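You operate a simulated robot arm through the tools that you are given. There is no shell and no other tool.

Carry out the task below with a simulated robot arm. There is one attempt and no reset: what you move stays moved.

JOB
Save the log to the yellow memory stick and put it away.
Fine: it stands in the small black case; into the display box's port, hold SAVE till it shows SAVED; back into its slot, lid shut; the case stays where it is. Leave the desk's other keys, switches, knob and plugs.

The check looks at the end state, three seconds after you hand in, the way a careful person would. Anything else that was tipped, shoved, dropped, spilled or broken makes it a failure. A push-on lid holds only when it is set on centred and level and pressed home; a screw cap is set on level and turned clockwise until tight.

ROBOT AND FRAMES
A 7-joint arm with a fingered hand, fixed in place. Base frame: the origin is on the floor under the middle of its stand, x ahead of it, y to its left, z up; the work surface is at about z = 0.725. Lengths are in m, angles in degrees, forces in N, time in s.
It reaches about 1.085 m from its shoulder. Its first joint turns from -166.0 to 166.0 degrees. Payload 3.7 kg.
The tool frame sits at the grasp point between the pads (the TCP): z along the fingers, y along the line on which they close. The tips reach 0.025 m beyond it. The gripper opens to 0.088 m; its body begins 0.029 m behind the TCP. The gripper is a hand of 5 fingers: y runs from the thumb to the fingers, the wrist lies at [-0.013, -0.106, -0.174] in the tool frame, and closing takes about 1.5 s.
Orientation is told as [roll, pitch, yaw] about the base's x, y, z axes, in that order, counted from this pose: with the fingers straight down and the wrist toward the robot, the tool's x, y and z point along [0, 1, 0], [1, 0, 0] and [0, 0, -1] of the base frame.

CONTROLS
- The arm moves only by the tool nudge_tool. Its arguments are lists of equal length, an entry for each row: "offset": the shift along the tool's x, y, z in m, a list of three; "dr": the turn, a rotation vector about the tool's x, y, z in degrees, a list of three. In form: {"offset": [[x, y, z], ...], "dr": [[wx, wy, wz], ...]}. A call has 1 to 20 rows; each row shifts and turns the commanded pose from where the row before left it, along the tool's axes as they then stand. "fingers" is the closure, from 0 (fully open) to 1 (shut), set as the call begins (left out, the last holds). A row lasts 0.2 s, in which the tool goes at most 0.05 m and 8.6 degrees; a call with a longer step from one row to the next is refused whole, and so is a gripper value outside its range. A pose out of reach is approached as far as the arm can. The call stops where the force on the tool passes 40 N (or 10 N more than at its start, if that is more) or the arm is blocked; 0.2 s more then pass. Each finger travels about 0.108 m/s and halts on what it meets, pressing with about 23 N; the grip force reading is that of the motor and also rises with nothing between the fingers. The clock runs only during rows and for 0.2 s after the last one: add rows that do not move to give the fingers time. It gives the time, the measured TCP pose, the force on the tool (base axes), the opening and the grip force at its end, in the units of the frame above (readings bear some noise), with the torque about the TCP (base axes, N m) and any sound that the robot's microphone picked up.
- Cameras (640 x 400 px; columns grow to the right, rows downward): "scene" is fixed at [0.051, -0.4999, 1.3298]; the picture's right is [0.59, -0.81, 0.00], its down [-0.43, -0.32, -0.84] and it looks along [0.68, 0.50, -0.54] (base axes); focal length 334 px, centre (320, 200). "wrist" rides on the gripper at [0.059, -0.079, -0.105] in the tool frame; the picture's right is [-0.73, 0.32, -0.61], its down [-0.62, -0.68, 0.38] and it looks along [-0.29, 0.66, 0.70] (tool axes); focal length 234 px, centre (320, 200). There is no depth. A picture from a camera that has moved, and an enlarged one, comes with that camera's place and axes in the base frame and with its lens.
- grab_frame(camera): a new picture of that camera. The clock stands still meanwhile.
- finger_targets(index, middle, ring, little, thumb_bend, thumb_turn): sets how far each is bent, from 0 (flat) to 1 (curled in); at 0.3 the hand is open as for a grip, at 0.7 the pads meet at the TCP. One left out holds its place. A second passes; each finger stops where it meets its share of the squeeze, and holds until it gets a number again. A gripper value or a shape takes the hand back. It gives what a move gives, with no picture; readings hold the bend of each and the force on index, middle, ring, little, thumb and palm. thumb_turn goes from beside the hand (0) to across from the fingers (1), as for a grip.
- grasp_type(shape): the hand has 5 fingers and takes this shape, open, in about a second: jaw (thumb against the fingers, like two jaws); tri (thumb and two fingers); tip (a fingertip pinch); poke (one finger out to press); point (the index stretched); flat (the hand flat); cup (the hand cupped); fist (a fist). The gripper value then closes the fingers along that shape, each until it touches; the sizes above hold for jaw. It gives what a move gives, with no picture.
- inspect(camera, box): a new picture of the part [left, top, right, bottom] of that camera's present view, enlarged. The clock stands still meanwhile.
- job_done(): hands the job in; it is judged then, once.

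Places have to be worked out from the pictures, the camera data and where the tool is seen. Open the gripper and draw the arm clear of the work before you hand the job in, unless the task says otherwise.

The tools are called after ">>>" as name(argument=value, ...) on one line, values as JSON. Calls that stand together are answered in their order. nudge_tool: Moves the arm, as the interface text tells. Its arguments: {"type":"object","properties":{"offset":{"type":"array","items":{"type":"array","items":{"type":"number"}}},"dr":{"type":"array","items":{"type":"array","items":{"type":"number"}}},"fingers":{"type":"number"}},"required":["offset","dr"]} The other tools are called the same way: grasp_type (shape) gives the hand a shape; finger_targets (index, middle, ring, little, thumb_bend, thumb_turn) moves the fingers one by one; grab_frame (camera) takes a picture; inspect (camera, box) takes an enlarged picture of a part of a camera's view; job_done () hands the job in.

At the start:

```text
t: 0.0
tcp_pos: [0.5778, -0.2349, 1.076]
tool_rot: [0.0, 0.0, 0.0]
contact_force: [0.4, -1.2, 0.1]
torque: [0.01, 0.01, -0.02]
opening: 0.0877
finger_force: 0.1
shape: jaw
bend: [0.3, 0.3, 0.3, 0.3, 0.3, 0.98]
finger forces: [0.0, 0.1, 0.0, 0.1, 0.0, 0.0]
```

scene: 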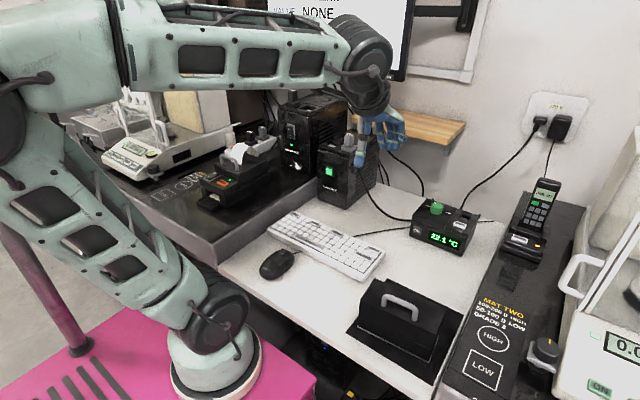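
wrist: 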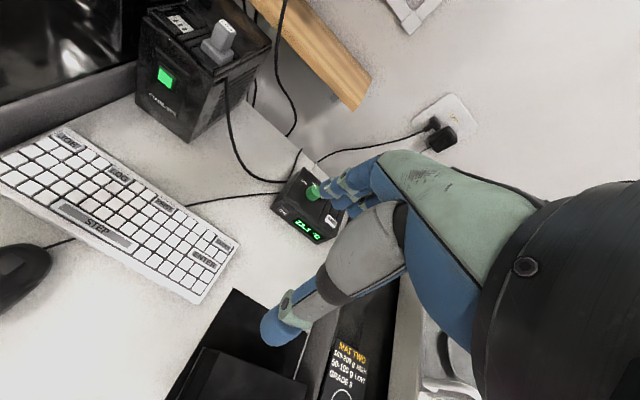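

I start by looking closer at the scene: the display box, the black case with its handle and the rest of the desk.

>>> inspect(camera="scene", box=[390, 180, 500, 270])

>>> inspect(camera="scene", box=[330, 260, 480, 390])

>>> inspect(camera="wrist", box=[240, 140, 400, 260])

```text
4.44 times, centred on (445, 225) of scene
camera zoom: at [0.051, -0.4999, 1.3298], right [0.59, -0.81, 0.0], down [-0.43, -0.32, -0.84], along [0.68, 0.5, -0.54], focal length 1487 px, centre (-236, 89)
```

zoom: 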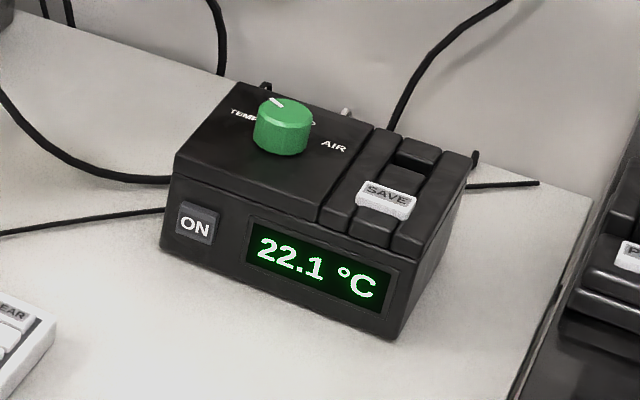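

```text
3.08 times, centred on (405, 325) of scene
camera zoom: at [0.051, -0.4999, 1.3298], right [0.59, -0.81, 0.0], down [-0.43, -0.32, -0.84], along [0.68, 0.5, -0.54], focal length 1029 px, centre (58, -185)
```

zoom: 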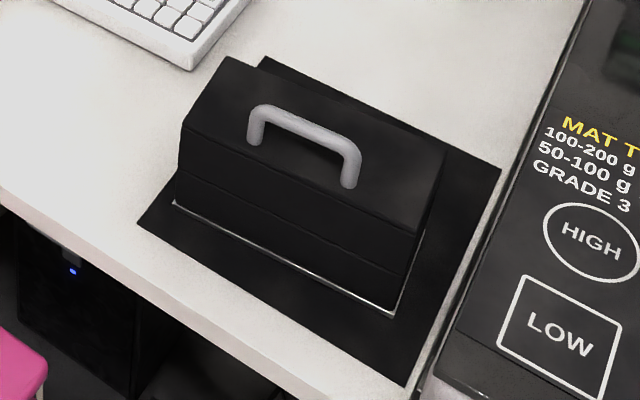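

```text
3.33 times, centred on (320, 200) of wrist
camera zoom: at [0.4988, -0.1758, 1.1823], right [0.32, -0.73, 0.61], down [-0.68, -0.62, -0.38], along [0.66, -0.29, -0.7], focal length 781 px, centre (320, 200)
```

zoom: 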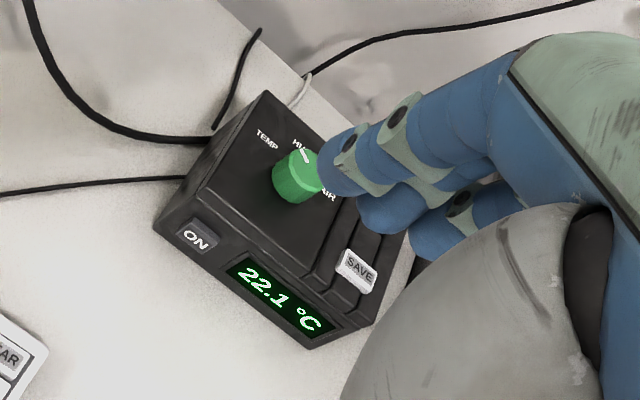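

The display box stands around x 0.81–0.93, y −0.26 to −0.41, with the SAVE key near (0.854, −0.377). The black case lies around x 0.465–0.54, y −0.30 to −0.45. I move the hand up and right to get a clear look at the display box top with the wrist camera.

>>> nudge_tool(offset=[[-0.031, 0.0203, 0.008], [-0.031, 0.0203, 0.008], [-0.031, 0.0203, 0.008], [-0.031, 0.0203, 0.008], [-0.031, 0.0203, 0.008], [-0.031, 0.0203, 0.008]], dr=[[0, 0, 0], [0, 0, 0], [0, 0, 0], [0, 0, 0], [0, 0, 0], [0, 0, 0]])

>>> grab_frame(camera="wrist")

>>> grab_frame(camera="scene")

```text
t: 1.4
tcp_pos: [0.6996, -0.4217, 1.028]
tool_rot: [-0.1, 0.0, 0.0]
contact_force: [-0.3, 0.5, 0.3]
torque: [0.0, 0.03, -0.02]
opening: 0.0879
finger_force: 0.1
shape: jaw
bend: [0.3, 0.3, 0.3, 0.3, 0.3, 0.98]
finger forces: [0.0, 0.0, 0.0, 0.1, 0.1, 0.1]
```

```text
taken
camera wrist: at [0.6206, -0.3628, 1.1342], right [0.32, -0.73, 0.61], down [-0.68, -0.62, -0.38], along [0.66, -0.29, -0.7], focal length 234 px, centre (320, 200)
```

wrist: 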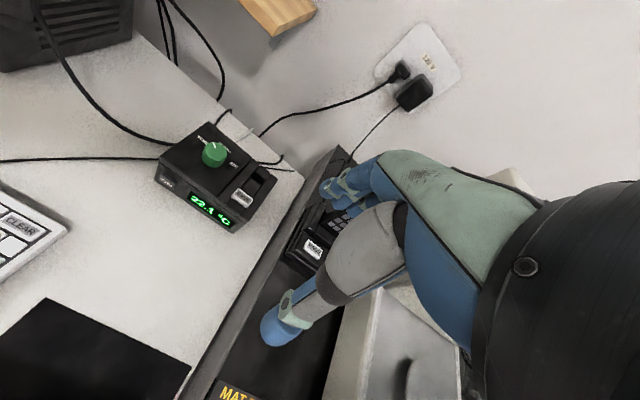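

```text
taken
```

scene: 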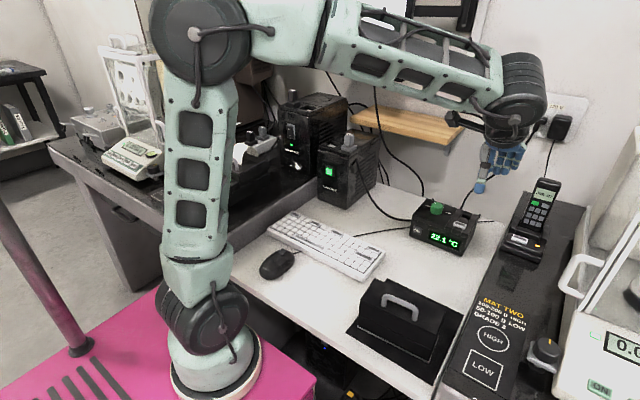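

Now I zoom on the display box from here.

>>> inspect(camera="wrist", box=[150, 110, 310, 240])

```text
3.08 times, centred on (230, 175) of wrist
camera zoom: at [0.6206, -0.3628, 1.1342], right [0.32, -0.73, 0.61], down [-0.68, -0.62, -0.38], along [0.66, -0.29, -0.7], focal length 720 px, centre (597, 277)
```

zoom: 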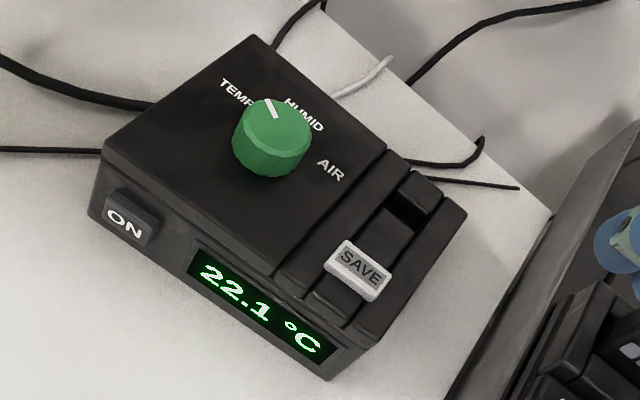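

The zoom is sharp, so I look in more tightly at the recess behind the SAVE key.

>>> inspect(camera="wrist", box=[230, 145, 278, 190])

>>> inspect(camera="scene", box=[445, 200, 485, 240])

```text
8.89 times, centred on (254, 168) of wrist
camera zoom: at [0.6206, -0.3628, 1.1342], right [0.32, -0.73, 0.61], down [-0.68, -0.62, -0.38], along [0.66, -0.29, -0.7], focal length 2082 px, centre (907, 489)
```

zoom: 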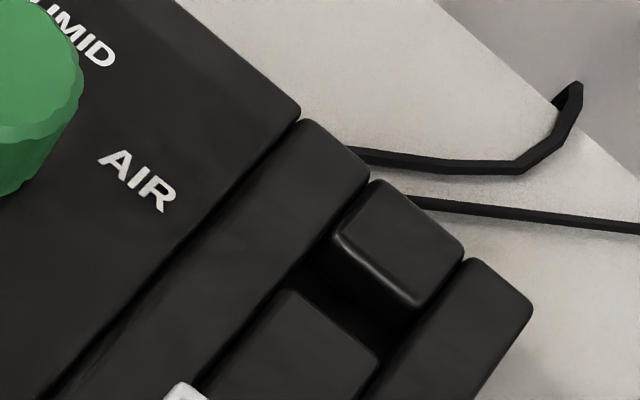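

```text
10.00 times, centred on (465, 220) of scene
camera zoom: at [0.051, -0.4999, 1.3298], right [0.59, -0.81, 0.0], down [-0.43, -0.32, -0.84], along [0.68, 0.5, -0.54], focal length 3345 px, centre (-1130, 0)
```

zoom: 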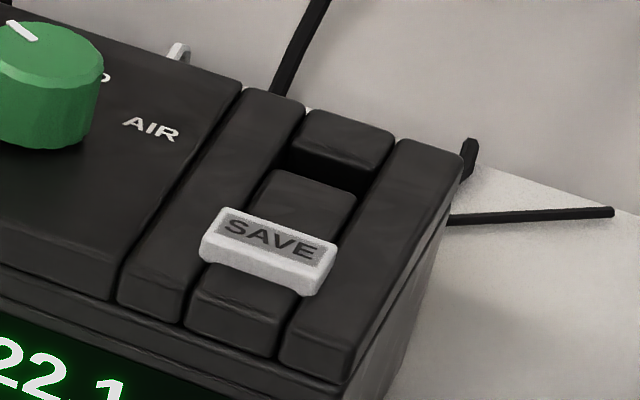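

The recess between the SAVE key's block and the rear block looks to be the port (about x 0.88–0.90, y −0.37 to −0.39). Next I draw back to see the case from the wrist camera.

>>> nudge_tool(offset=[[0.0043, -0.043, -0.0025], [0.0043, -0.043, -0.0025], [0.0043, -0.043, -0.0025], [0.0043, -0.043, -0.0025], [0.0043, -0.043, -0.0025], [0.0043, -0.043, -0.0025], [0.0043, -0.043, -0.0025]], dr=[[0, 0, 0], [0, 0, 0], [0, 0, 0], [0, 0, 0], [0, 0, 0], [0, 0, 0], [0, 0, 0]])

>>> grab_frame(camera="wrist")

```text
t: 3.0
tcp_pos: [0.3983, -0.3918, 1.0457]
tool_rot: [0.0, 0.0, 0.0]
contact_force: [-0.4, 1.0, 0.1]
torque: [-0.01, 0.0, 0.0]
opening: 0.0877
finger_force: 0.0
shape: jaw
bend: [0.3, 0.3, 0.3, 0.3, 0.3, 0.98]
finger forces: [0.1, 0.0, 0.0, 0.1, 0.0, 0.0]
```

```text
taken
camera wrist: at [0.3203, -0.3319, 1.1515], right [0.32, -0.73, 0.61], down [-0.68, -0.62, -0.38], along [0.66, -0.29, -0.7], focal length 234 px, centre (320, 200)
```

wrist: 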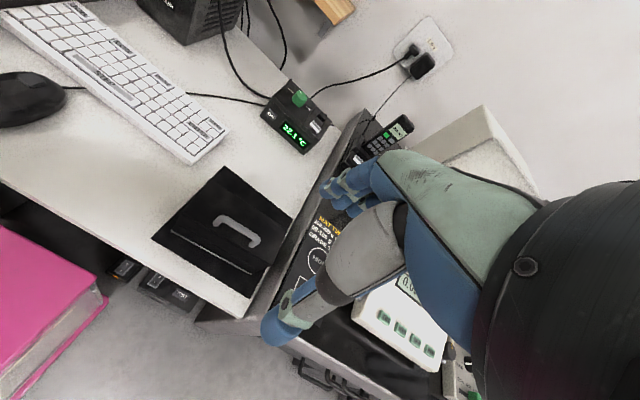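

>>> inspect(camera="wrist", box=[150, 160, 300, 300])

>>> inspect(camera="scene", box=[350, 265, 470, 355])

```text
2.86 times, centred on (225, 230) of wrist
camera zoom: at [0.3203, -0.3319, 1.1515], right [0.32, -0.73, 0.61], down [-0.68, -0.62, -0.38], along [0.66, -0.29, -0.7], focal length 669 px, centre (591, 114)
```

zoom: 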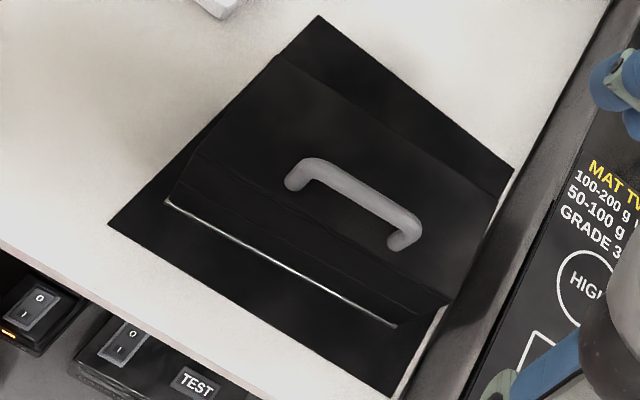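

```text
4.44 times, centred on (410, 310) of scene
camera zoom: at [0.051, -0.4999, 1.3298], right [0.59, -0.81, 0.0], down [-0.43, -0.32, -0.84], along [0.68, 0.5, -0.54], focal length 1487 px, centre (-80, -289)
```

zoom: 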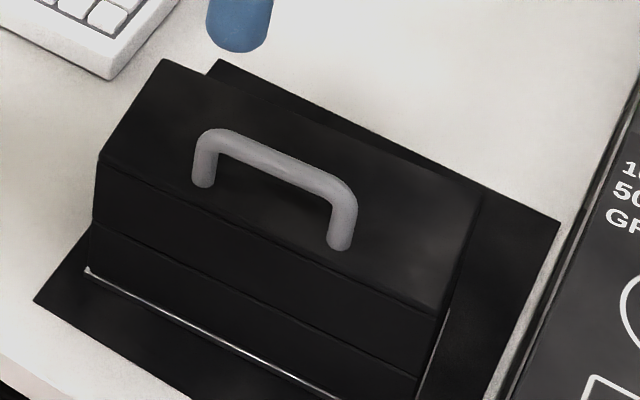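

The handle stands near the lid's front edge (feet around (0.468, −0.343, 0.815) and (0.472, −0.402, 0.815)), which suggests a hinge at the back. I zoom in on the edges and seam to check that.

>>> inspect(camera="wrist", box=[185, 165, 235, 215])

>>> inspect(camera="wrist", box=[235, 195, 285, 245])

>>> inspect(camera="scene", box=[425, 295, 465, 335])

>>> inspect(camera="scene", box=[365, 270, 415, 330])

```text
8.00 times, centred on (210, 190) of wrist
camera zoom: at [0.3203, -0.3319, 1.1515], right [0.32, -0.73, 0.61], down [-0.68, -0.62, -0.38], along [0.66, -0.29, -0.7], focal length 1873 px, centre (1200, 280)
```

zoom: 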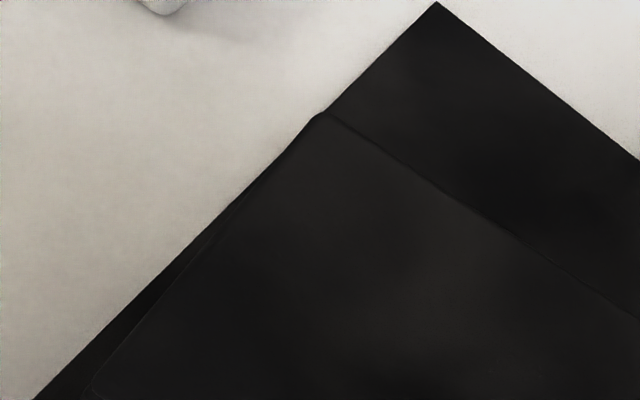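

```text
8.00 times, centred on (260, 220) of wrist
camera zoom: at [0.3203, -0.3319, 1.1515], right [0.32, -0.73, 0.61], down [-0.68, -0.62, -0.38], along [0.66, -0.29, -0.7], focal length 1873 px, centre (800, 40)
```

zoom: 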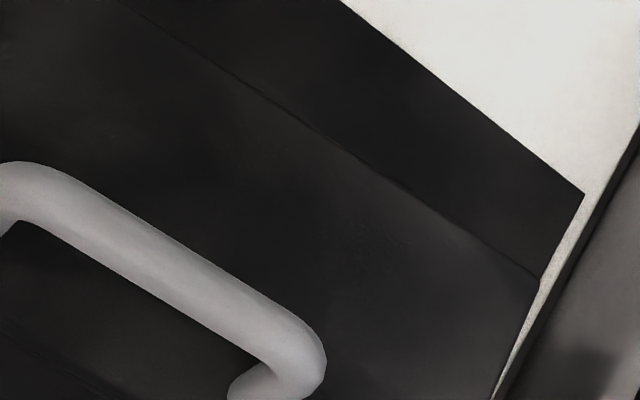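

```text
10.00 times, centred on (445, 315) of scene
camera zoom: at [0.051, -0.4999, 1.3298], right [0.59, -0.81, 0.0], down [-0.43, -0.32, -0.84], along [0.68, 0.5, -0.54], focal length 3345 px, centre (-930, -950)
```

zoom: 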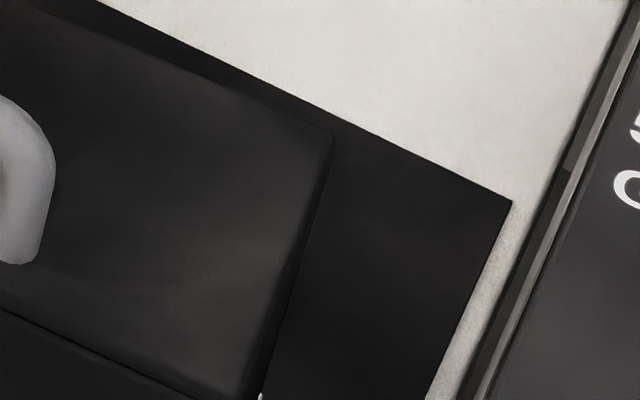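

```text
6.67 times, centred on (390, 300) of scene
camera zoom: at [0.051, -0.4999, 1.3298], right [0.59, -0.81, 0.0], down [-0.43, -0.32, -0.84], along [0.68, 0.5, -0.54], focal length 2230 px, centre (-147, -467)
```

zoom: 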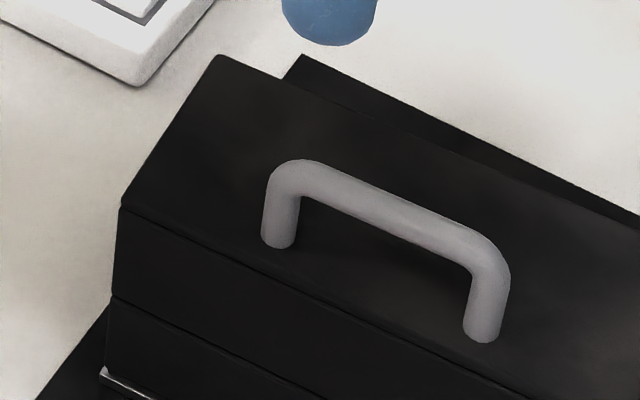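

I can't see the hinge from the front, so I'll turn the hand to look at the back of the case before touching the lid.

>>> nudge_tool(offset=[[0.0294, 0.0224, 0.007], [0.0294, 0.0224, 0.007], [0.0294, 0.0224, 0.007], [0.0294, 0.0224, 0.007], [0.0294, 0.0224, 0.007], [0, 0, 0], [0, 0, 0], [0, 0, 0], [0, 0, 0], [0, 0, 0], [0, 0, 0], [0, 0, 0], [0, 0, 0], [0, 0, 0], [0, 0, 0], [0, 0, 0]], dr=[[0, 0, 0], [0, 0, 0], [0, 0, 0], [0, 0, 0], [0, 0, 0], [0, 0, 8.2], [0, 0, 8.2], [0, 0, 8.2], [0, 0, 8.2], [0, 0, 8.2], [0, 0, 8.2], [0, 0, 8.2], [0, 0, 8.2], [0, 0, 8.2], [0, 0, 8.2], [0, 0, 8.2]])

>>> grab_frame(camera="wrist")

>>> grab_frame(camera="scene")

```text
t: 6.4
tcp_pos: [0.5115, -0.2449, 1.0107]
tool_rot: [-0.1, 0.1, -90.4]
contact_force: [-0.6, -0.1, 0.3]
torque: [0.0, 0.01, -0.01]
opening: 0.0876
finger_force: 0.0
shape: jaw
bend: [0.3, 0.3, 0.3, 0.3, 0.3, 0.98]
finger forces: [0.0, 0.0, 0.0, 0.0, 0.0, 0.0]
```

```text
taken
camera wrist: at [0.5703, -0.1657, 1.1163], right [-0.73, -0.32, 0.61], down [-0.62, 0.69, -0.38], along [-0.29, -0.65, -0.7], focal length 234 px, centre (320, 200)
```

wrist: 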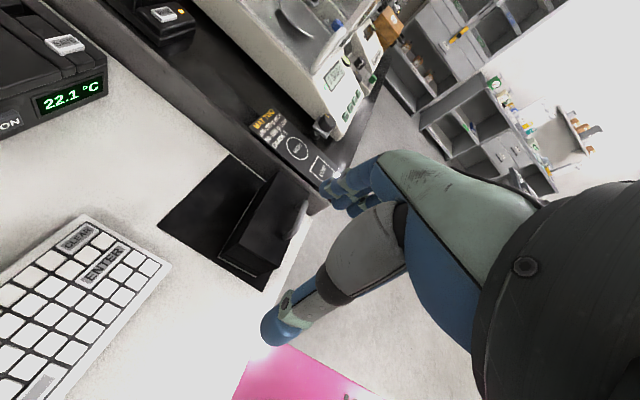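

```text
taken
```

scene: 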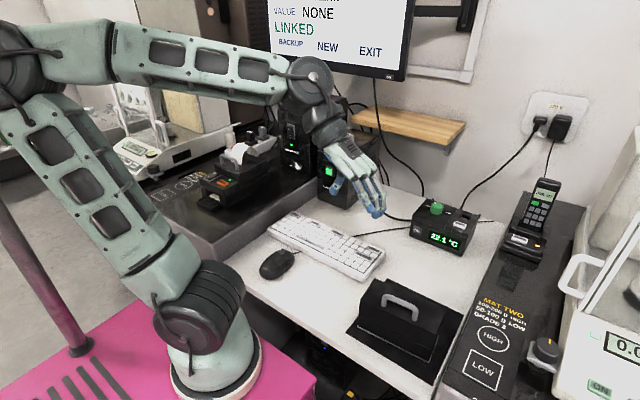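

>>> inspect(camera="wrist", box=[210, 160, 320, 290])

>>> inspect(camera="wrist", box=[215, 165, 275, 225])

```text
3.08 times, centred on (265, 225) of wrist
camera zoom: at [0.5703, -0.1657, 1.1163], right [-0.73, -0.32, 0.61], down [-0.62, 0.69, -0.38], along [-0.29, -0.65, -0.7], focal length 720 px, centre (489, 123)
```

zoom: 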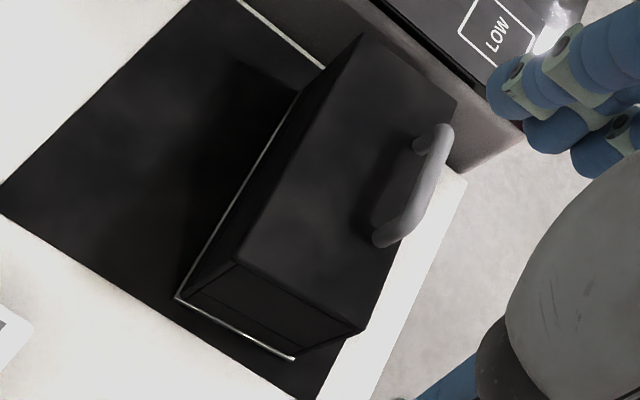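

```text
6.67 times, centred on (245, 195) of wrist
camera zoom: at [0.5703, -0.1657, 1.1163], right [-0.73, -0.32, 0.61], down [-0.62, 0.69, -0.38], along [-0.29, -0.65, -0.7], focal length 1561 px, centre (820, 233)
```

zoom: 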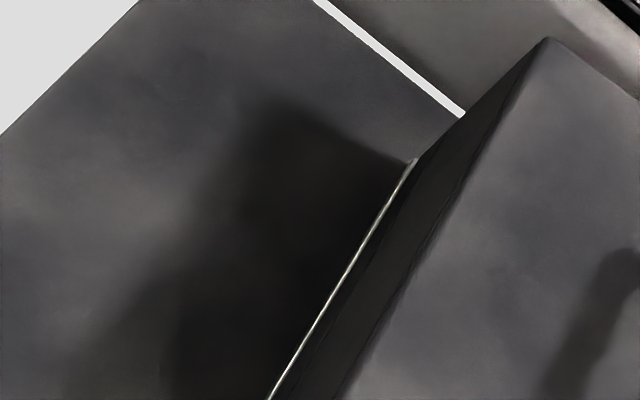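

The lid's handle is set at its front edge and the mat leaves room behind, so I take it as hinged at the back (hinge around x 0.53, z 0.77; case turned about +5°). I go back above the handle with the hand turned +5°, and rehearse the opening arc in free air 13 cm higher to see whether the arm can follow it.

>>> nudge_tool(offset=[[0, 0, 0], [0, 0, 0], [0, 0, 0], [0, 0, 0], [0, 0, 0], [0, 0, 0], [0, 0, 0], [0, 0, 0], [0, 0, 0], [0, 0, 0], [0, 0, 0], [0, 0, 0], [-0.0413, -0.0175, 0.01], [-0.0413, -0.0175, 0.01], [-0.0413, -0.0175, 0.01]], dr=[[0, 0, -7.95], [0, 0, -7.95], [0, 0, -7.95], [0, 0, -7.95], [0, 0, -7.95], [0, 0, -7.95], [0, 0, -7.95], [0, 0, -7.95], [0, 0, -7.95], [0, 0, -7.95], [0, 0, -7.95], [0, 0, -7.95], [0, 0, 0], [0, 0, 0], [0, 0, 0]])

>>> nudge_tool(offset=[[0, 0.01118, -0.00796], [0, 0.01118, -0.00796], [0, 0.01118, -0.00796], [0, 0.01118, -0.00796], [0, 0.01118, -0.00796], [0, 0.01118, -0.00796], [0, 0.01118, -0.00796], [0, 0.01118, -0.00796]], dr=[[8, 0, 0], [8, 0, 0], [8, 0, 0], [8, 0, 0], [8, 0, 0], [8, 0, 0], [8, 0, 0], [8, 0, 0]])

>>> grab_frame(camera="scene")

>>> grab_frame(camera="wrist")

```text
t: 9.6
tcp_pos: [0.4703, -0.3726, 0.9791]
tool_rot: [0.0, 0.0, 5.3]
contact_force: [-0.3, -0.3, 0.1]
torque: [0.01, 0.02, 0.0]
opening: 0.088
finger_force: 0.1
shape: jaw
bend: [0.3, 0.3, 0.3, 0.3, 0.3, 0.98]
finger forces: [0.0, 0.0, 0.0, 0.0, 0.0, 0.1]
```

```text
t: 11.4
tcp_pos: [0.5718, -0.3634, 0.994]
tool_rot: [0.1, 64.1, 5.1]
contact_force: [-0.6, 0.1, 0.6]
torque: [-0.02, -0.06, 0.0]
opening: 0.0876
finger_force: 0.0
shape: jaw
bend: [0.3, 0.3, 0.3, 0.3, 0.3, 0.98]
finger forces: [0.0, 0.0, 0.0, 0.0, 0.0, 0.1]
```

```text
taken
```

scene: 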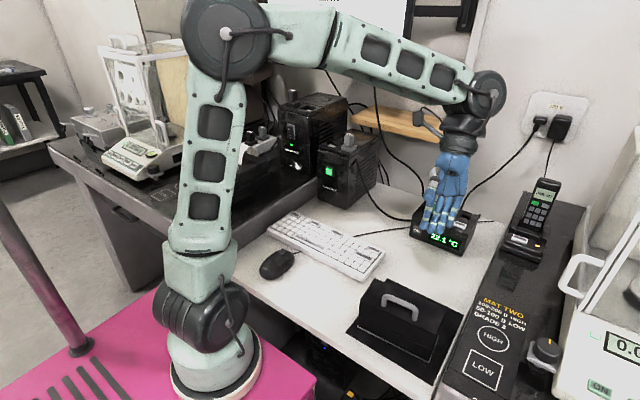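

```text
taken
camera wrist: at [0.6269, -0.2981, 1.1124], right [0.75, -0.66, -0.03], down [-0.58, -0.68, 0.45], along [-0.31, -0.32, -0.9], focal length 234 px, centre (320, 200)
```

wrist: 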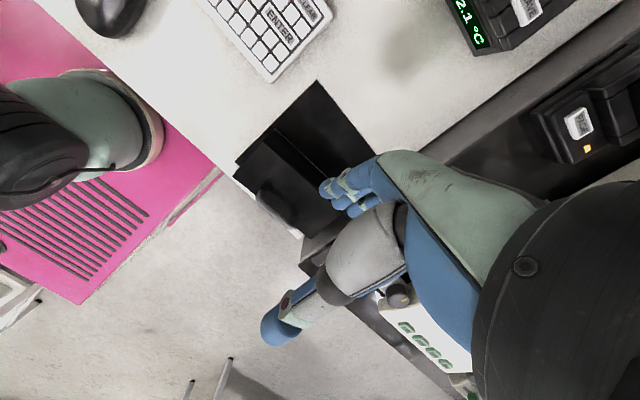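

The arm follows it easily to 64°. I rehearse further, to 96°, to see whether the whole opening can be done in one rigid grip.

>>> nudge_tool(offset=[[0, 0.01118, -0.00796], [0, 0.01118, -0.00796], [0, 0.01118, -0.00796], [0, 0.01118, -0.00796]], dr=[[8, 0, 0], [8, 0, 0], [8, 0, 0], [8, 0, 0]])

>>> grab_frame(camera="scene")

```text
t: 12.4
tcp_pos: [0.6133, -0.3594, 0.9588]
tool_rot: [-179.7, 84.0, -174.7]
contact_force: [-0.3, 0.9, 1.1]
torque: [0.01, -0.05, 0.04]
opening: 0.0877
finger_force: 0.1
shape: jaw
bend: [0.3, 0.3, 0.3, 0.3, 0.3, 0.98]
finger forces: [0.0, 0.0, 0.0, 0.0, 0.1, 0.0]
```

```text
taken
```

scene: 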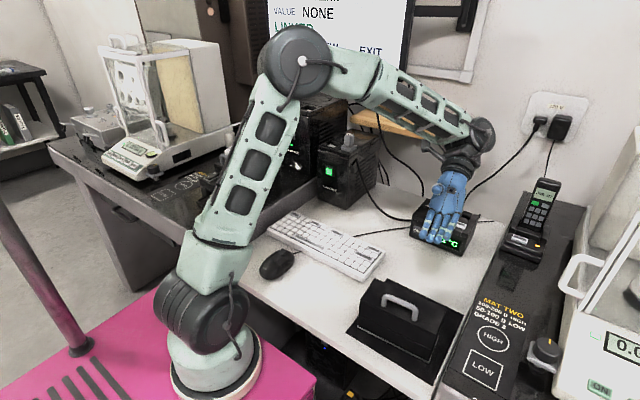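

The arm reaches 96° cleanly. I now run the arc backwards to the start and tilt the hand −10°, staying high above the handle.

>>> nudge_tool(offset=[[0, -0.00997, 0.00944], [0, -0.00997, 0.00944], [0, -0.00997, 0.00944], [0, -0.00997, 0.00944], [0, -0.00997, 0.00944], [0, -0.00997, 0.00944], [0, -0.00997, 0.00944], [0, -0.00997, 0.00944], [0, -0.00997, 0.00944], [0, -0.00997, 0.00944], [0, -0.00997, 0.00944], [0, -0.00997, 0.00944], [0, 0, 0], [0, 0, 0]], dr=[[-8, 0, 0], [-8, 0, 0], [-8, 0, 0], [-8, 0, 0], [-8, 0, 0], [-8, 0, 0], [-8, 0, 0], [-8, 0, 0], [-8, 0, 0], [-8, 0, 0], [-8, 0, 0], [-8, 0, 0], [-5, 0, 0], [-5, 0, 0]])

>>> grab_frame(camera="wrist")

>>> grab_frame(camera="scene")

```text
t: 15.4
tcp_pos: [0.4713, -0.3713, 0.9807]
tool_rot: [0.0, -10.1, 5.2]
contact_force: [0.3, 0.6, 0.8]
torque: [-0.01, 0.01, -0.02]
opening: 0.0875
finger_force: 0.1
shape: jaw
bend: [0.3, 0.3, 0.3, 0.3, 0.3, 0.98]
finger forces: [0.0, 0.1, 0.0, 0.0, 0.0, 0.0]
```

```text
taken
camera wrist: at [0.3692, -0.3217, 1.072], right [0.28, -0.7, 0.65], down [-0.55, -0.68, -0.5], along [0.79, -0.22, -0.57], focal length 234 px, centre (320, 200)
```

wrist: 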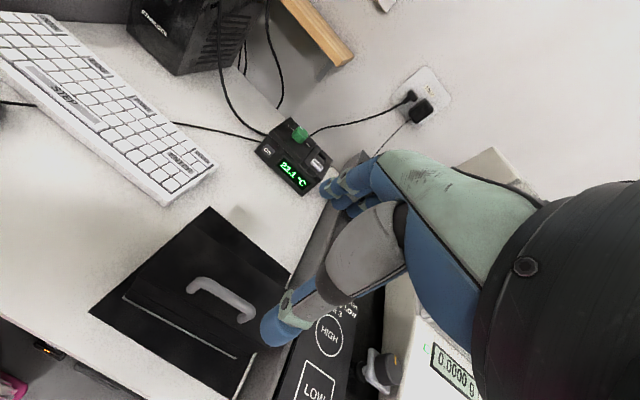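

```text
taken
```

scene: 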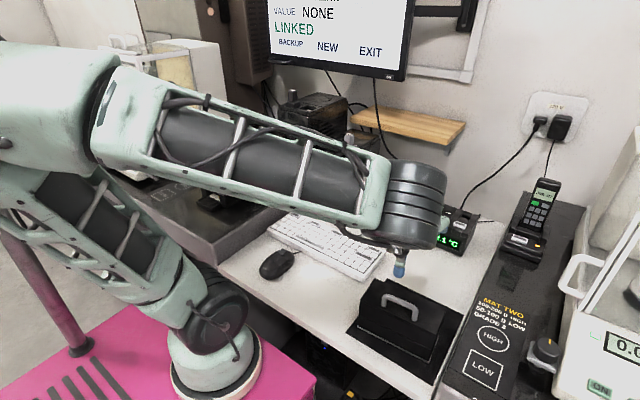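

Handle estimate agrees again: bar centre around (0.466, −0.371, 0.849). I descend to just above it and check centring before going around it.

>>> nudge_tool(offset=[[0, -0.0048, 0.0196], [0, -0.0048, 0.0196], [0, -0.0048, 0.0196], [0, -0.0048, 0.0196]], dr=[[0, 0, 0], [0, 0, 0], [0, 0, 0], [0, 0, 0]])

>>> grab_frame(camera="wrist")

>>> inspect(camera="scene", box=[350, 240, 450, 330])

```text
t: 16.4
tcp_pos: [0.4654, -0.3725, 0.901]
tool_rot: [0.1, -10.0, 5.2]
contact_force: [0.6, 0.6, -0.3]
torque: [0.01, -0.02, 0.0]
opening: 0.088
finger_force: 0.0
shape: jaw
bend: [0.3, 0.3, 0.3, 0.3, 0.3, 0.98]
finger forces: [0.1, 0.0, 0.0, 0.1, 0.1, 0.0]
```

```text
taken
camera wrist: at [0.3643, -0.322, 0.9914], right [0.28, -0.7, 0.65], down [-0.55, -0.68, -0.5], along [0.79, -0.22, -0.57], focal length 234 px, centre (320, 200)
```

wrist: 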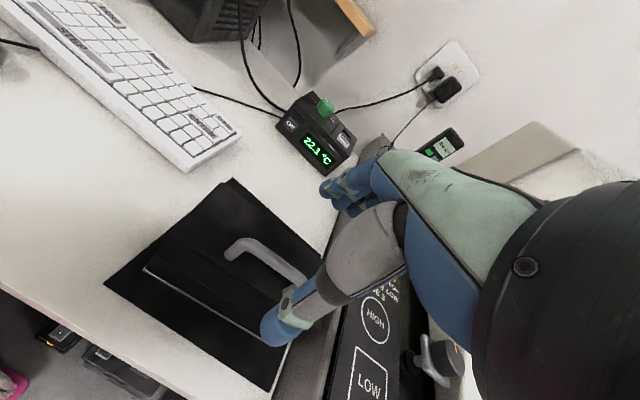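

```text
4.44 times, centred on (400, 285) of scene
camera zoom: at [0.051, -0.4999, 1.3298], right [0.59, -0.81, 0.0], down [-0.43, -0.32, -0.84], along [0.68, 0.5, -0.54], focal length 1487 px, centre (-36, -178)
```

zoom: 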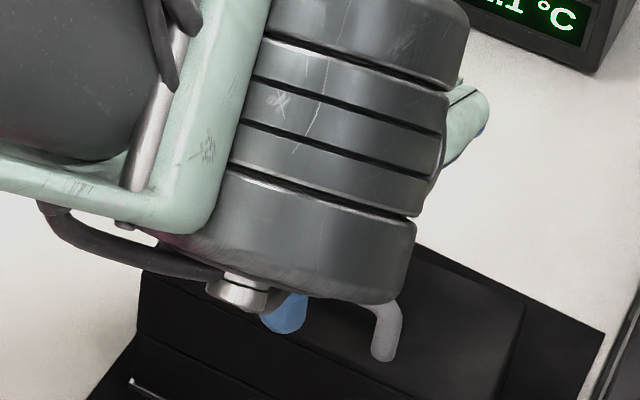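

The open fingers straddle the bar with about 3 cm either side, so I descend until the bar is at the TCP height (z ≈ 0.853).

>>> nudge_tool(offset=[[0, -0.0019, 0.0159], [0, -0.0019, 0.0159], [0, -0.0019, 0.0159]], dr=[[0, 0, 0], [0, 0, 0], [0, 0, 0]])

>>> nudge_tool(offset=[[0, 0, 0], [0, 0, 0], [0, 0, 0]], dr=[[0, 0, 0], [0, 0, 0], [0, 0, 0]], fingers=0.5)

>>> grab_frame(camera="wrist")

>>> grab_frame(camera="scene")

```text
t: 17.2
tcp_pos: [0.4679, -0.3715, 0.8532]
tool_rot: [0.0, -10.0, 5.2]
contact_force: [0.2, 1.1, 0.1]
torque: [-0.03, 0.0, 0.02]
opening: 0.0876
finger_force: 0.1
shape: jaw
bend: [0.3, 0.3, 0.3, 0.3, 0.3, 0.98]
finger forces: [0.1, 0.0, 0.1, 0.0, 0.0, 0.0]
```

```text
t: 18.0
tcp_pos: [0.4674, -0.3726, 0.8531]
tool_rot: [0.1, -10.0, 5.2]
contact_force: [0.4, -0.6, 0.7]
torque: [0.02, 0.0, 0.01]
opening: 0.0444
finger_force: 0.1
shape: jaw
bend: [0.74, 0.44, 0.41, 0.41, 0.69, 1.0]
finger forces: [0.0, 0.0, 0.0, 0.0, 0.0, 0.1]
```

```text
taken
camera wrist: at [0.3667, -0.3221, 0.9437], right [0.28, -0.7, 0.65], down [-0.55, -0.68, -0.5], along [0.79, -0.22, -0.57], focal length 234 px, centre (320, 200)
```

wrist: 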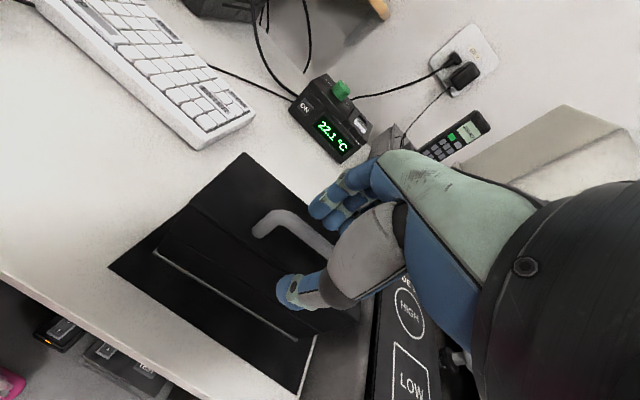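

```text
taken
```

scene: 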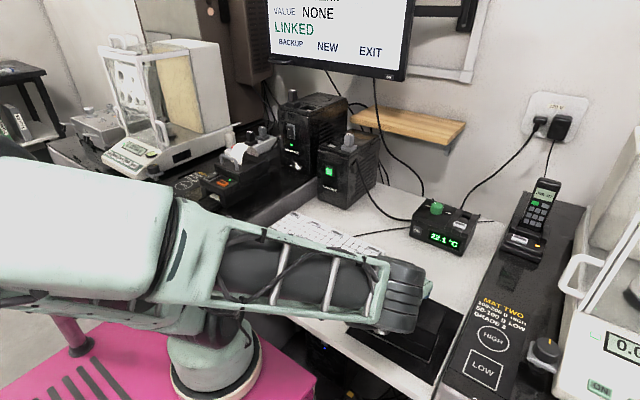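

Closed halfway with no contact. I zoom in to check how the bar sits between thumb and fingers.

>>> inspect(camera="wrist", box=[220, 150, 400, 330])

```text
2.22 times, centred on (310, 240) of wrist
camera zoom: at [0.3667, -0.3221, 0.9437], right [0.28, -0.7, 0.65], down [-0.55, -0.68, -0.5], along [0.79, -0.22, -0.57], focal length 520 px, centre (342, 111)
```

zoom: 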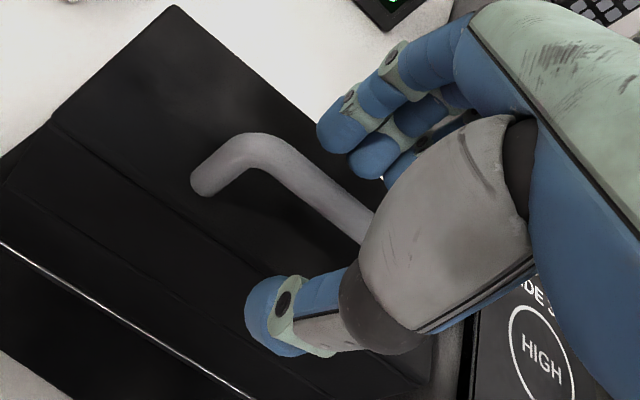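

The bar runs between thumb and fingers near the TCP. I close further in steps and watch the contact readings.

>>> nudge_tool(offset=[[0, 0, 0], [0, 0, 0]], dr=[[0, 0, 0], [0, 0, 0]], fingers=0.72)

>>> inspect(camera="wrist", box=[220, 150, 400, 330])

```text
t: 18.6
tcp_pos: [0.4674, -0.3723, 0.853]
tool_rot: [-0.1, -10.0, 5.2]
contact_force: [0.7, -0.3, -0.4]
torque: [-0.01, -0.01, 0.02]
opening: 0.025
finger_force: 0.0
shape: jaw
bend: [0.74, 0.54, 0.52, 0.49, 0.74, 1.0]
finger forces: [0.1, 0.1, 0.1, 0.0, 0.0, 0.0]
```

```text
2.22 times, centred on (310, 240) of wrist
camera zoom: at [0.3667, -0.322, 0.9437], right [0.28, -0.7, 0.65], down [-0.55, -0.68, -0.5], along [0.79, -0.22, -0.57], focal length 520 px, centre (342, 111)
```

zoom: 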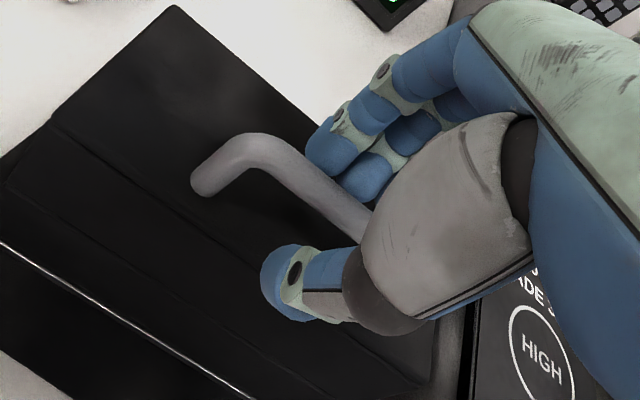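

Still no contact at 2.5 cm opening. I close a little more.

>>> nudge_tool(offset=[[0, 0, 0]], dr=[[0, 0, 0]], fingers=0.8)

>>> inspect(camera="wrist", box=[220, 150, 400, 330])

```text
t: 19.0
tcp_pos: [0.4678, -0.3719, 0.8533]
tool_rot: [0.0, -10.0, 5.2]
contact_force: [-0.1, 0.0, 0.3]
torque: [-0.01, -0.03, 0.01]
opening: 0.018
finger_force: 0.0
shape: jaw
bend: [0.73, 0.58, 0.57, 0.53, 0.74, 1.0]
finger forces: [0.0, 0.0, 0.0, 0.0, 0.0, 0.0]
```

```text
2.22 times, centred on (310, 240) of wrist
camera zoom: at [0.3667, -0.322, 0.9437], right [0.28, -0.7, 0.65], down [-0.55, -0.68, -0.5], along [0.79, -0.22, -0.57], focal length 520 px, centre (342, 111)
```

zoom: 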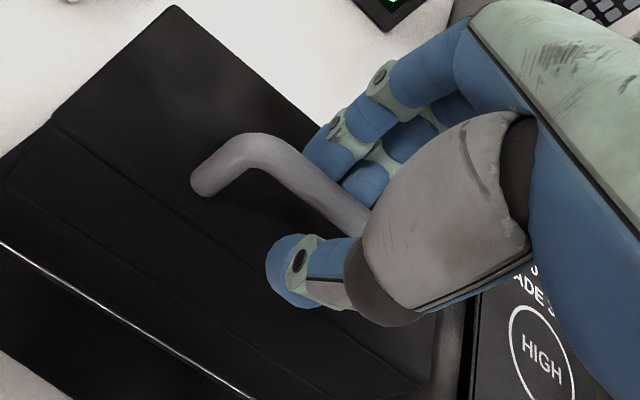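

>>> nudge_tool(offset=[[0, 0, 0]], dr=[[0, 0, 0]], fingers=0.86)

>>> inspect(camera="wrist", box=[250, 180, 350, 280])

```text
t: 19.4
tcp_pos: [0.4683, -0.3734, 0.8532]
tool_rot: [0.0, -10.0, 5.2]
contact_force: [-0.4, -0.3, -0.3]
torque: [-0.02, 0.01, -0.01]
opening: 0.0125
finger_force: 0.1
shape: jaw
bend: [0.73, 0.62, 0.6, 0.58, 0.74, 1.0]
finger forces: [0.0, 0.0, 0.1, 0.1, 0.0, 0.1]
```

```text
4.00 times, centred on (300, 230) of wrist
camera zoom: at [0.3667, -0.322, 0.9437], right [0.28, -0.7, 0.65], down [-0.55, -0.68, -0.5], along [0.79, -0.22, -0.57], focal length 937 px, centre (400, 80)
```

zoom: 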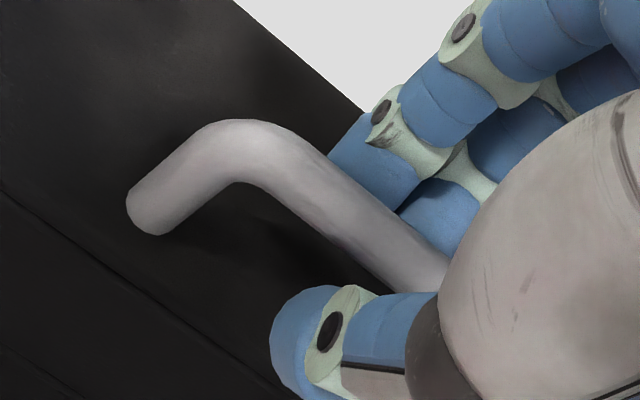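

Bar thickness is about 1 cm and the opening is 1.25 cm with no contact yet. I close the last bit.

>>> nudge_tool(offset=[[0, 0, 0], [0, 0, 0]], dr=[[0, 0, 0], [0, 0, 0]], fingers=0.92)

>>> inspect(camera="wrist", box=[250, 180, 350, 280])

```text
t: 20.0
tcp_pos: [0.4677, -0.373, 0.8518]
tool_rot: [0.1, -10.0, 5.2]
contact_force: [0.3, 0.0, -0.2]
torque: [-0.02, -0.03, -0.02]
opening: 0.0072
finger_force: 0.1
shape: jaw
bend: [0.72, 0.65, 0.64, 0.63, 0.73, 1.0]
finger forces: [0.3, 0.4, 0.6, 0.0, 0.0, 0.0]
```

```text
4.00 times, centred on (300, 230) of wrist
camera zoom: at [0.3667, -0.322, 0.9437], right [0.28, -0.7, 0.65], down [-0.55, -0.68, -0.5], along [0.79, -0.22, -0.57], focal length 937 px, centre (400, 80)
```

zoom: 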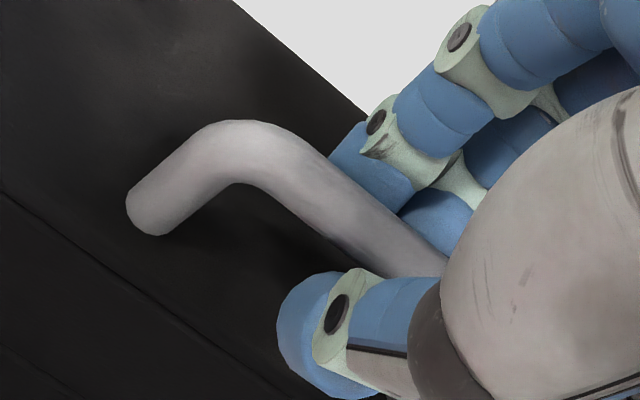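

The fingers touch lightly and the thumb not yet. I shift 2 mm toward the fingers' side and close a little more.

>>> nudge_tool(offset=[[0, 0.002, 0], [0, 0, 0]], dr=[[0, 0, 0], [0, 0, 0]], fingers=0.95)

>>> nudge_tool(offset=[[0, 0, 0], [0, 0, 0]], dr=[[0, 0, 0], [0, 0, 0]], fingers=1.0)

>>> inspect(camera="wrist", box=[250, 180, 350, 280])

```text
t: 20.6
tcp_pos: [0.4692, -0.3724, 0.8539]
tool_rot: [0.0, -10.0, 5.3]
contact_force: [0.0, -0.3, -1.3]
torque: [-0.02, 0.01, 0.05]
opening: 0.0045
finger_force: 0.2
shape: jaw
bend: [0.71, 0.67, 0.66, 0.65, 0.72, 1.0]
finger forces: [0.2, 0.2, 0.4, 0.1, 0.5, 0.1]
```

```text
t: 21.2
tcp_pos: [0.4703, -0.3721, 0.8532]
tool_rot: [-0.1, -10.0, 5.2]
contact_force: [2.1, 0.3, -0.2]
torque: [0.02, 0.0, 0.03]
opening: 0.0031
finger_force: 22.9
shape: jaw
bend: [0.71, 0.71, 0.67, 0.7, 0.74, 1.0]
finger forces: [11.2, 3.7, 2.7, 0.0, 17.2, 0.0]
```

```text
4.00 times, centred on (300, 230) of wrist
camera zoom: at [0.3686, -0.3218, 0.9441], right [0.28, -0.7, 0.65], down [-0.55, -0.68, -0.5], along [0.79, -0.22, -0.57], focal length 937 px, centre (400, 80)
```

zoom: 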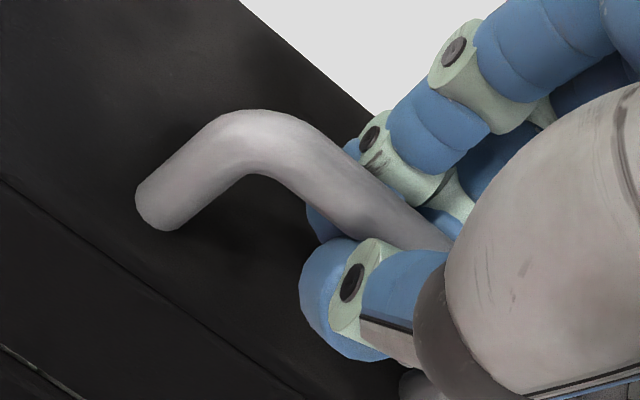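

The grip is firm, with the fingertips wrapped under the bar. I slacken it to a loose cage so that the bar can turn freely, then start along the hinge arc by 8° and look.

>>> nudge_tool(offset=[[0, 0, 0], [0, 0, 0]], dr=[[0, 0, 0], [0, 0, 0]], fingers=0.94)

>>> nudge_tool(offset=[[0, 0.0063, -0.0031], [0, 0.0063, -0.0031]], dr=[[4, 0, 0], [4, 0, 0]])

>>> grab_frame(camera="wrist")

>>> grab_frame(camera="scene")

```text
t: 21.8
tcp_pos: [0.4687, -0.373, 0.8532]
tool_rot: [0.1, -10.0, 5.2]
contact_force: [0.5, -0.2, -1.5]
torque: [0.03, 0.01, 0.02]
opening: 0.0051
finger_force: 0.1
shape: jaw
bend: [0.71, 0.66, 0.65, 0.65, 0.72, 1.0]
finger forces: [0.2, 0.3, 0.5, 0.0, 0.2, 0.0]
```

```text
t: 22.4
tcp_pos: [0.4815, -0.3709, 0.8619]
tool_rot: [0.0, -2.1, 5.1]
contact_force: [1.4, 0.2, -1.8]
torque: [0.02, -0.03, 0.0]
opening: 0.0049
finger_force: 0.2
shape: jaw
bend: [0.71, 0.66, 0.65, 0.65, 0.72, 1.0]
finger forces: [0.6, 0.6, 0.7, 0.0, 0.3, 0.1]
```

```text
taken
camera wrist: at [0.3935, -0.3197, 0.9645], right [0.37, -0.7, 0.62], down [-0.61, -0.68, -0.41], along [0.7, -0.23, -0.67], focal length 234 px, centre (320, 200)
```

wrist: 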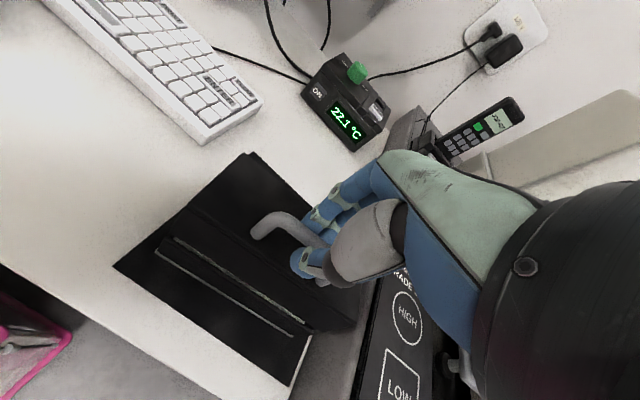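

```text
taken
```

scene: 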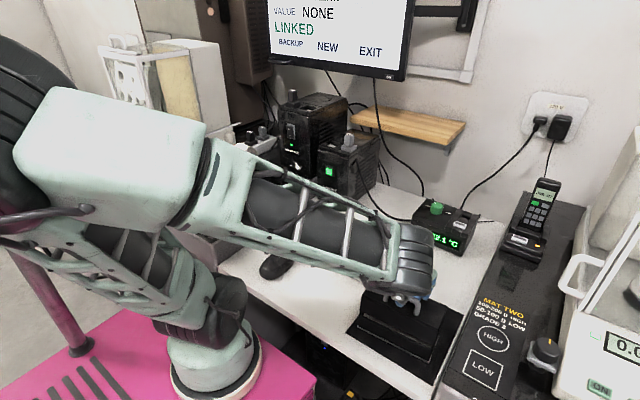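

>>> inspect(camera="wrist", box=[100, 140, 380, 390])

>>> inspect(camera="scene", box=[340, 270, 480, 390])

```text
1.60 times, centred on (240, 265) of wrist
camera zoom: at [0.3935, -0.3197, 0.9645], right [0.37, -0.7, 0.62], down [-0.61, -0.68, -0.41], along [0.7, -0.23, -0.67], focal length 375 px, centre (448, 96)
```

zoom: 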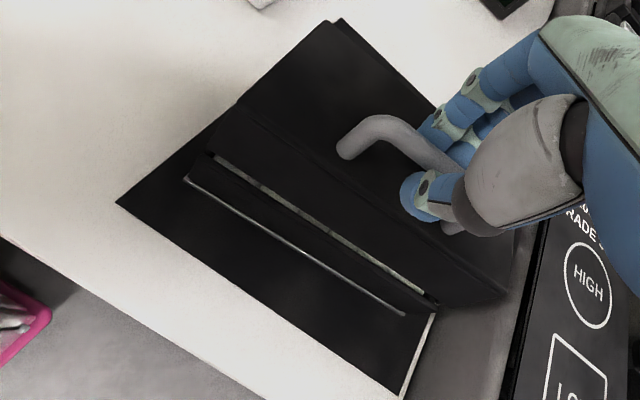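

```text
3.33 times, centred on (410, 330) of scene
camera zoom: at [0.051, -0.4999, 1.3298], right [0.59, -0.81, 0.0], down [-0.43, -0.32, -0.84], along [0.68, 0.5, -0.54], focal length 1115 px, centre (20, -233)
```

zoom: 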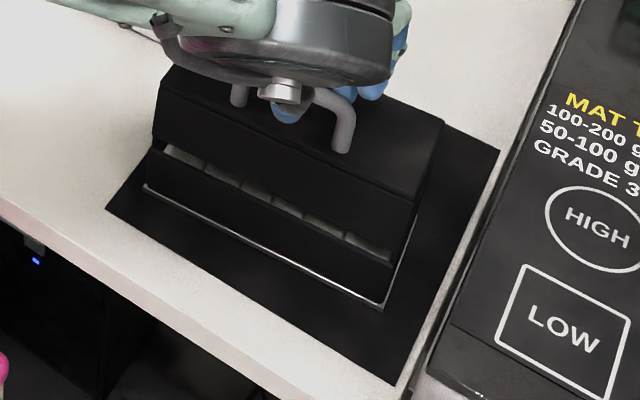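

The lid is hinged at the back and opens; the base stays in its outline. I continue along the arc by another 20°.

>>> nudge_tool(offset=[[0, 0.0063, -0.0031], [0, 0.0063, -0.0031], [0, 0.0063, -0.0031], [0, 0.0063, -0.0031], [0, 0.0063, -0.0031]], dr=[[4, 0, 0], [4, 0, 0], [4, 0, 0], [4, 0, 0], [4, 0, 0]])

>>> inspect(camera="wrist", box=[100, 140, 380, 390])

>>> inspect(camera="scene", box=[340, 250, 480, 390])

```text
t: 23.6
tcp_pos: [0.5127, -0.3682, 0.872]
tool_rot: [0.0, 18.1, 5.2]
contact_force: [0.6, 0.2, -1.9]
torque: [0.05, -0.03, 0.01]
opening: 0.0054
finger_force: 0.1
shape: jaw
bend: [0.71, 0.66, 0.65, 0.65, 0.72, 1.0]
finger forces: [0.9, 1.0, 0.6, 0.1, 0.7, 0.0]
```

```text
1.60 times, centred on (240, 265) of wrist
camera zoom: at [0.4654, -0.3135, 0.9982], right [0.56, -0.68, 0.48], down [-0.71, -0.69, -0.15], along [0.43, -0.25, -0.87], focal length 375 px, centre (448, 96)
```

zoom: 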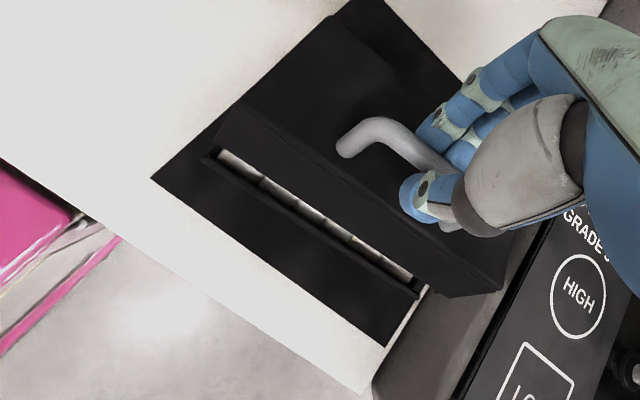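

```text
2.86 times, centred on (410, 320) of scene
camera zoom: at [0.051, -0.4999, 1.3298], right [0.59, -0.81, 0.0], down [-0.43, -0.32, -0.84], along [0.68, 0.5, -0.54], focal length 956 px, centre (63, -143)
```

zoom: 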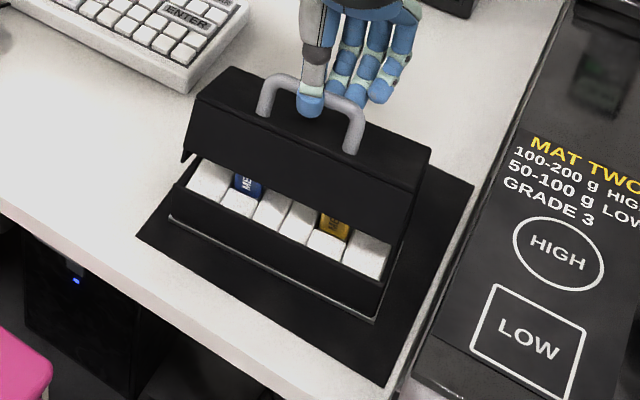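

Inside I see a white insert with a blue stick and the yellow one. I keep following the arc.

>>> nudge_tool(offset=[[0, 0.0063, -0.0031], [0, 0.0063, -0.0031], [0, 0.0063, -0.0031], [0, 0.0063, -0.0031], [0, 0.0063, -0.0031]], dr=[[4, 0, 0], [4, 0, 0], [4, 0, 0], [4, 0, 0], [4, 0, 0]])

>>> inspect(camera="scene", box=[340, 250, 480, 390])

```text
t: 24.8
tcp_pos: [0.5477, -0.3657, 0.8712]
tool_rot: [0.0, 38.1, 5.1]
contact_force: [-0.2, 0.2, -2.6]
torque: [-0.03, 0.0, 0.0]
opening: 0.0056
finger_force: 0.2
shape: jaw
bend: [0.71, 0.65, 0.65, 0.65, 0.72, 1.0]
finger forces: [0.9, 0.9, 0.4, 0.1, 0.7, 0.1]
```

```text
2.86 times, centred on (410, 320) of scene
camera zoom: at [0.051, -0.4999, 1.3298], right [0.59, -0.81, 0.0], down [-0.43, -0.32, -0.84], along [0.68, 0.5, -0.54], focal length 956 px, centre (63, -143)
```

zoom: 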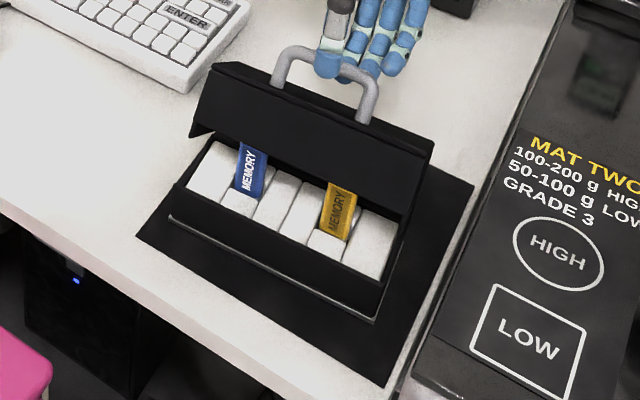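

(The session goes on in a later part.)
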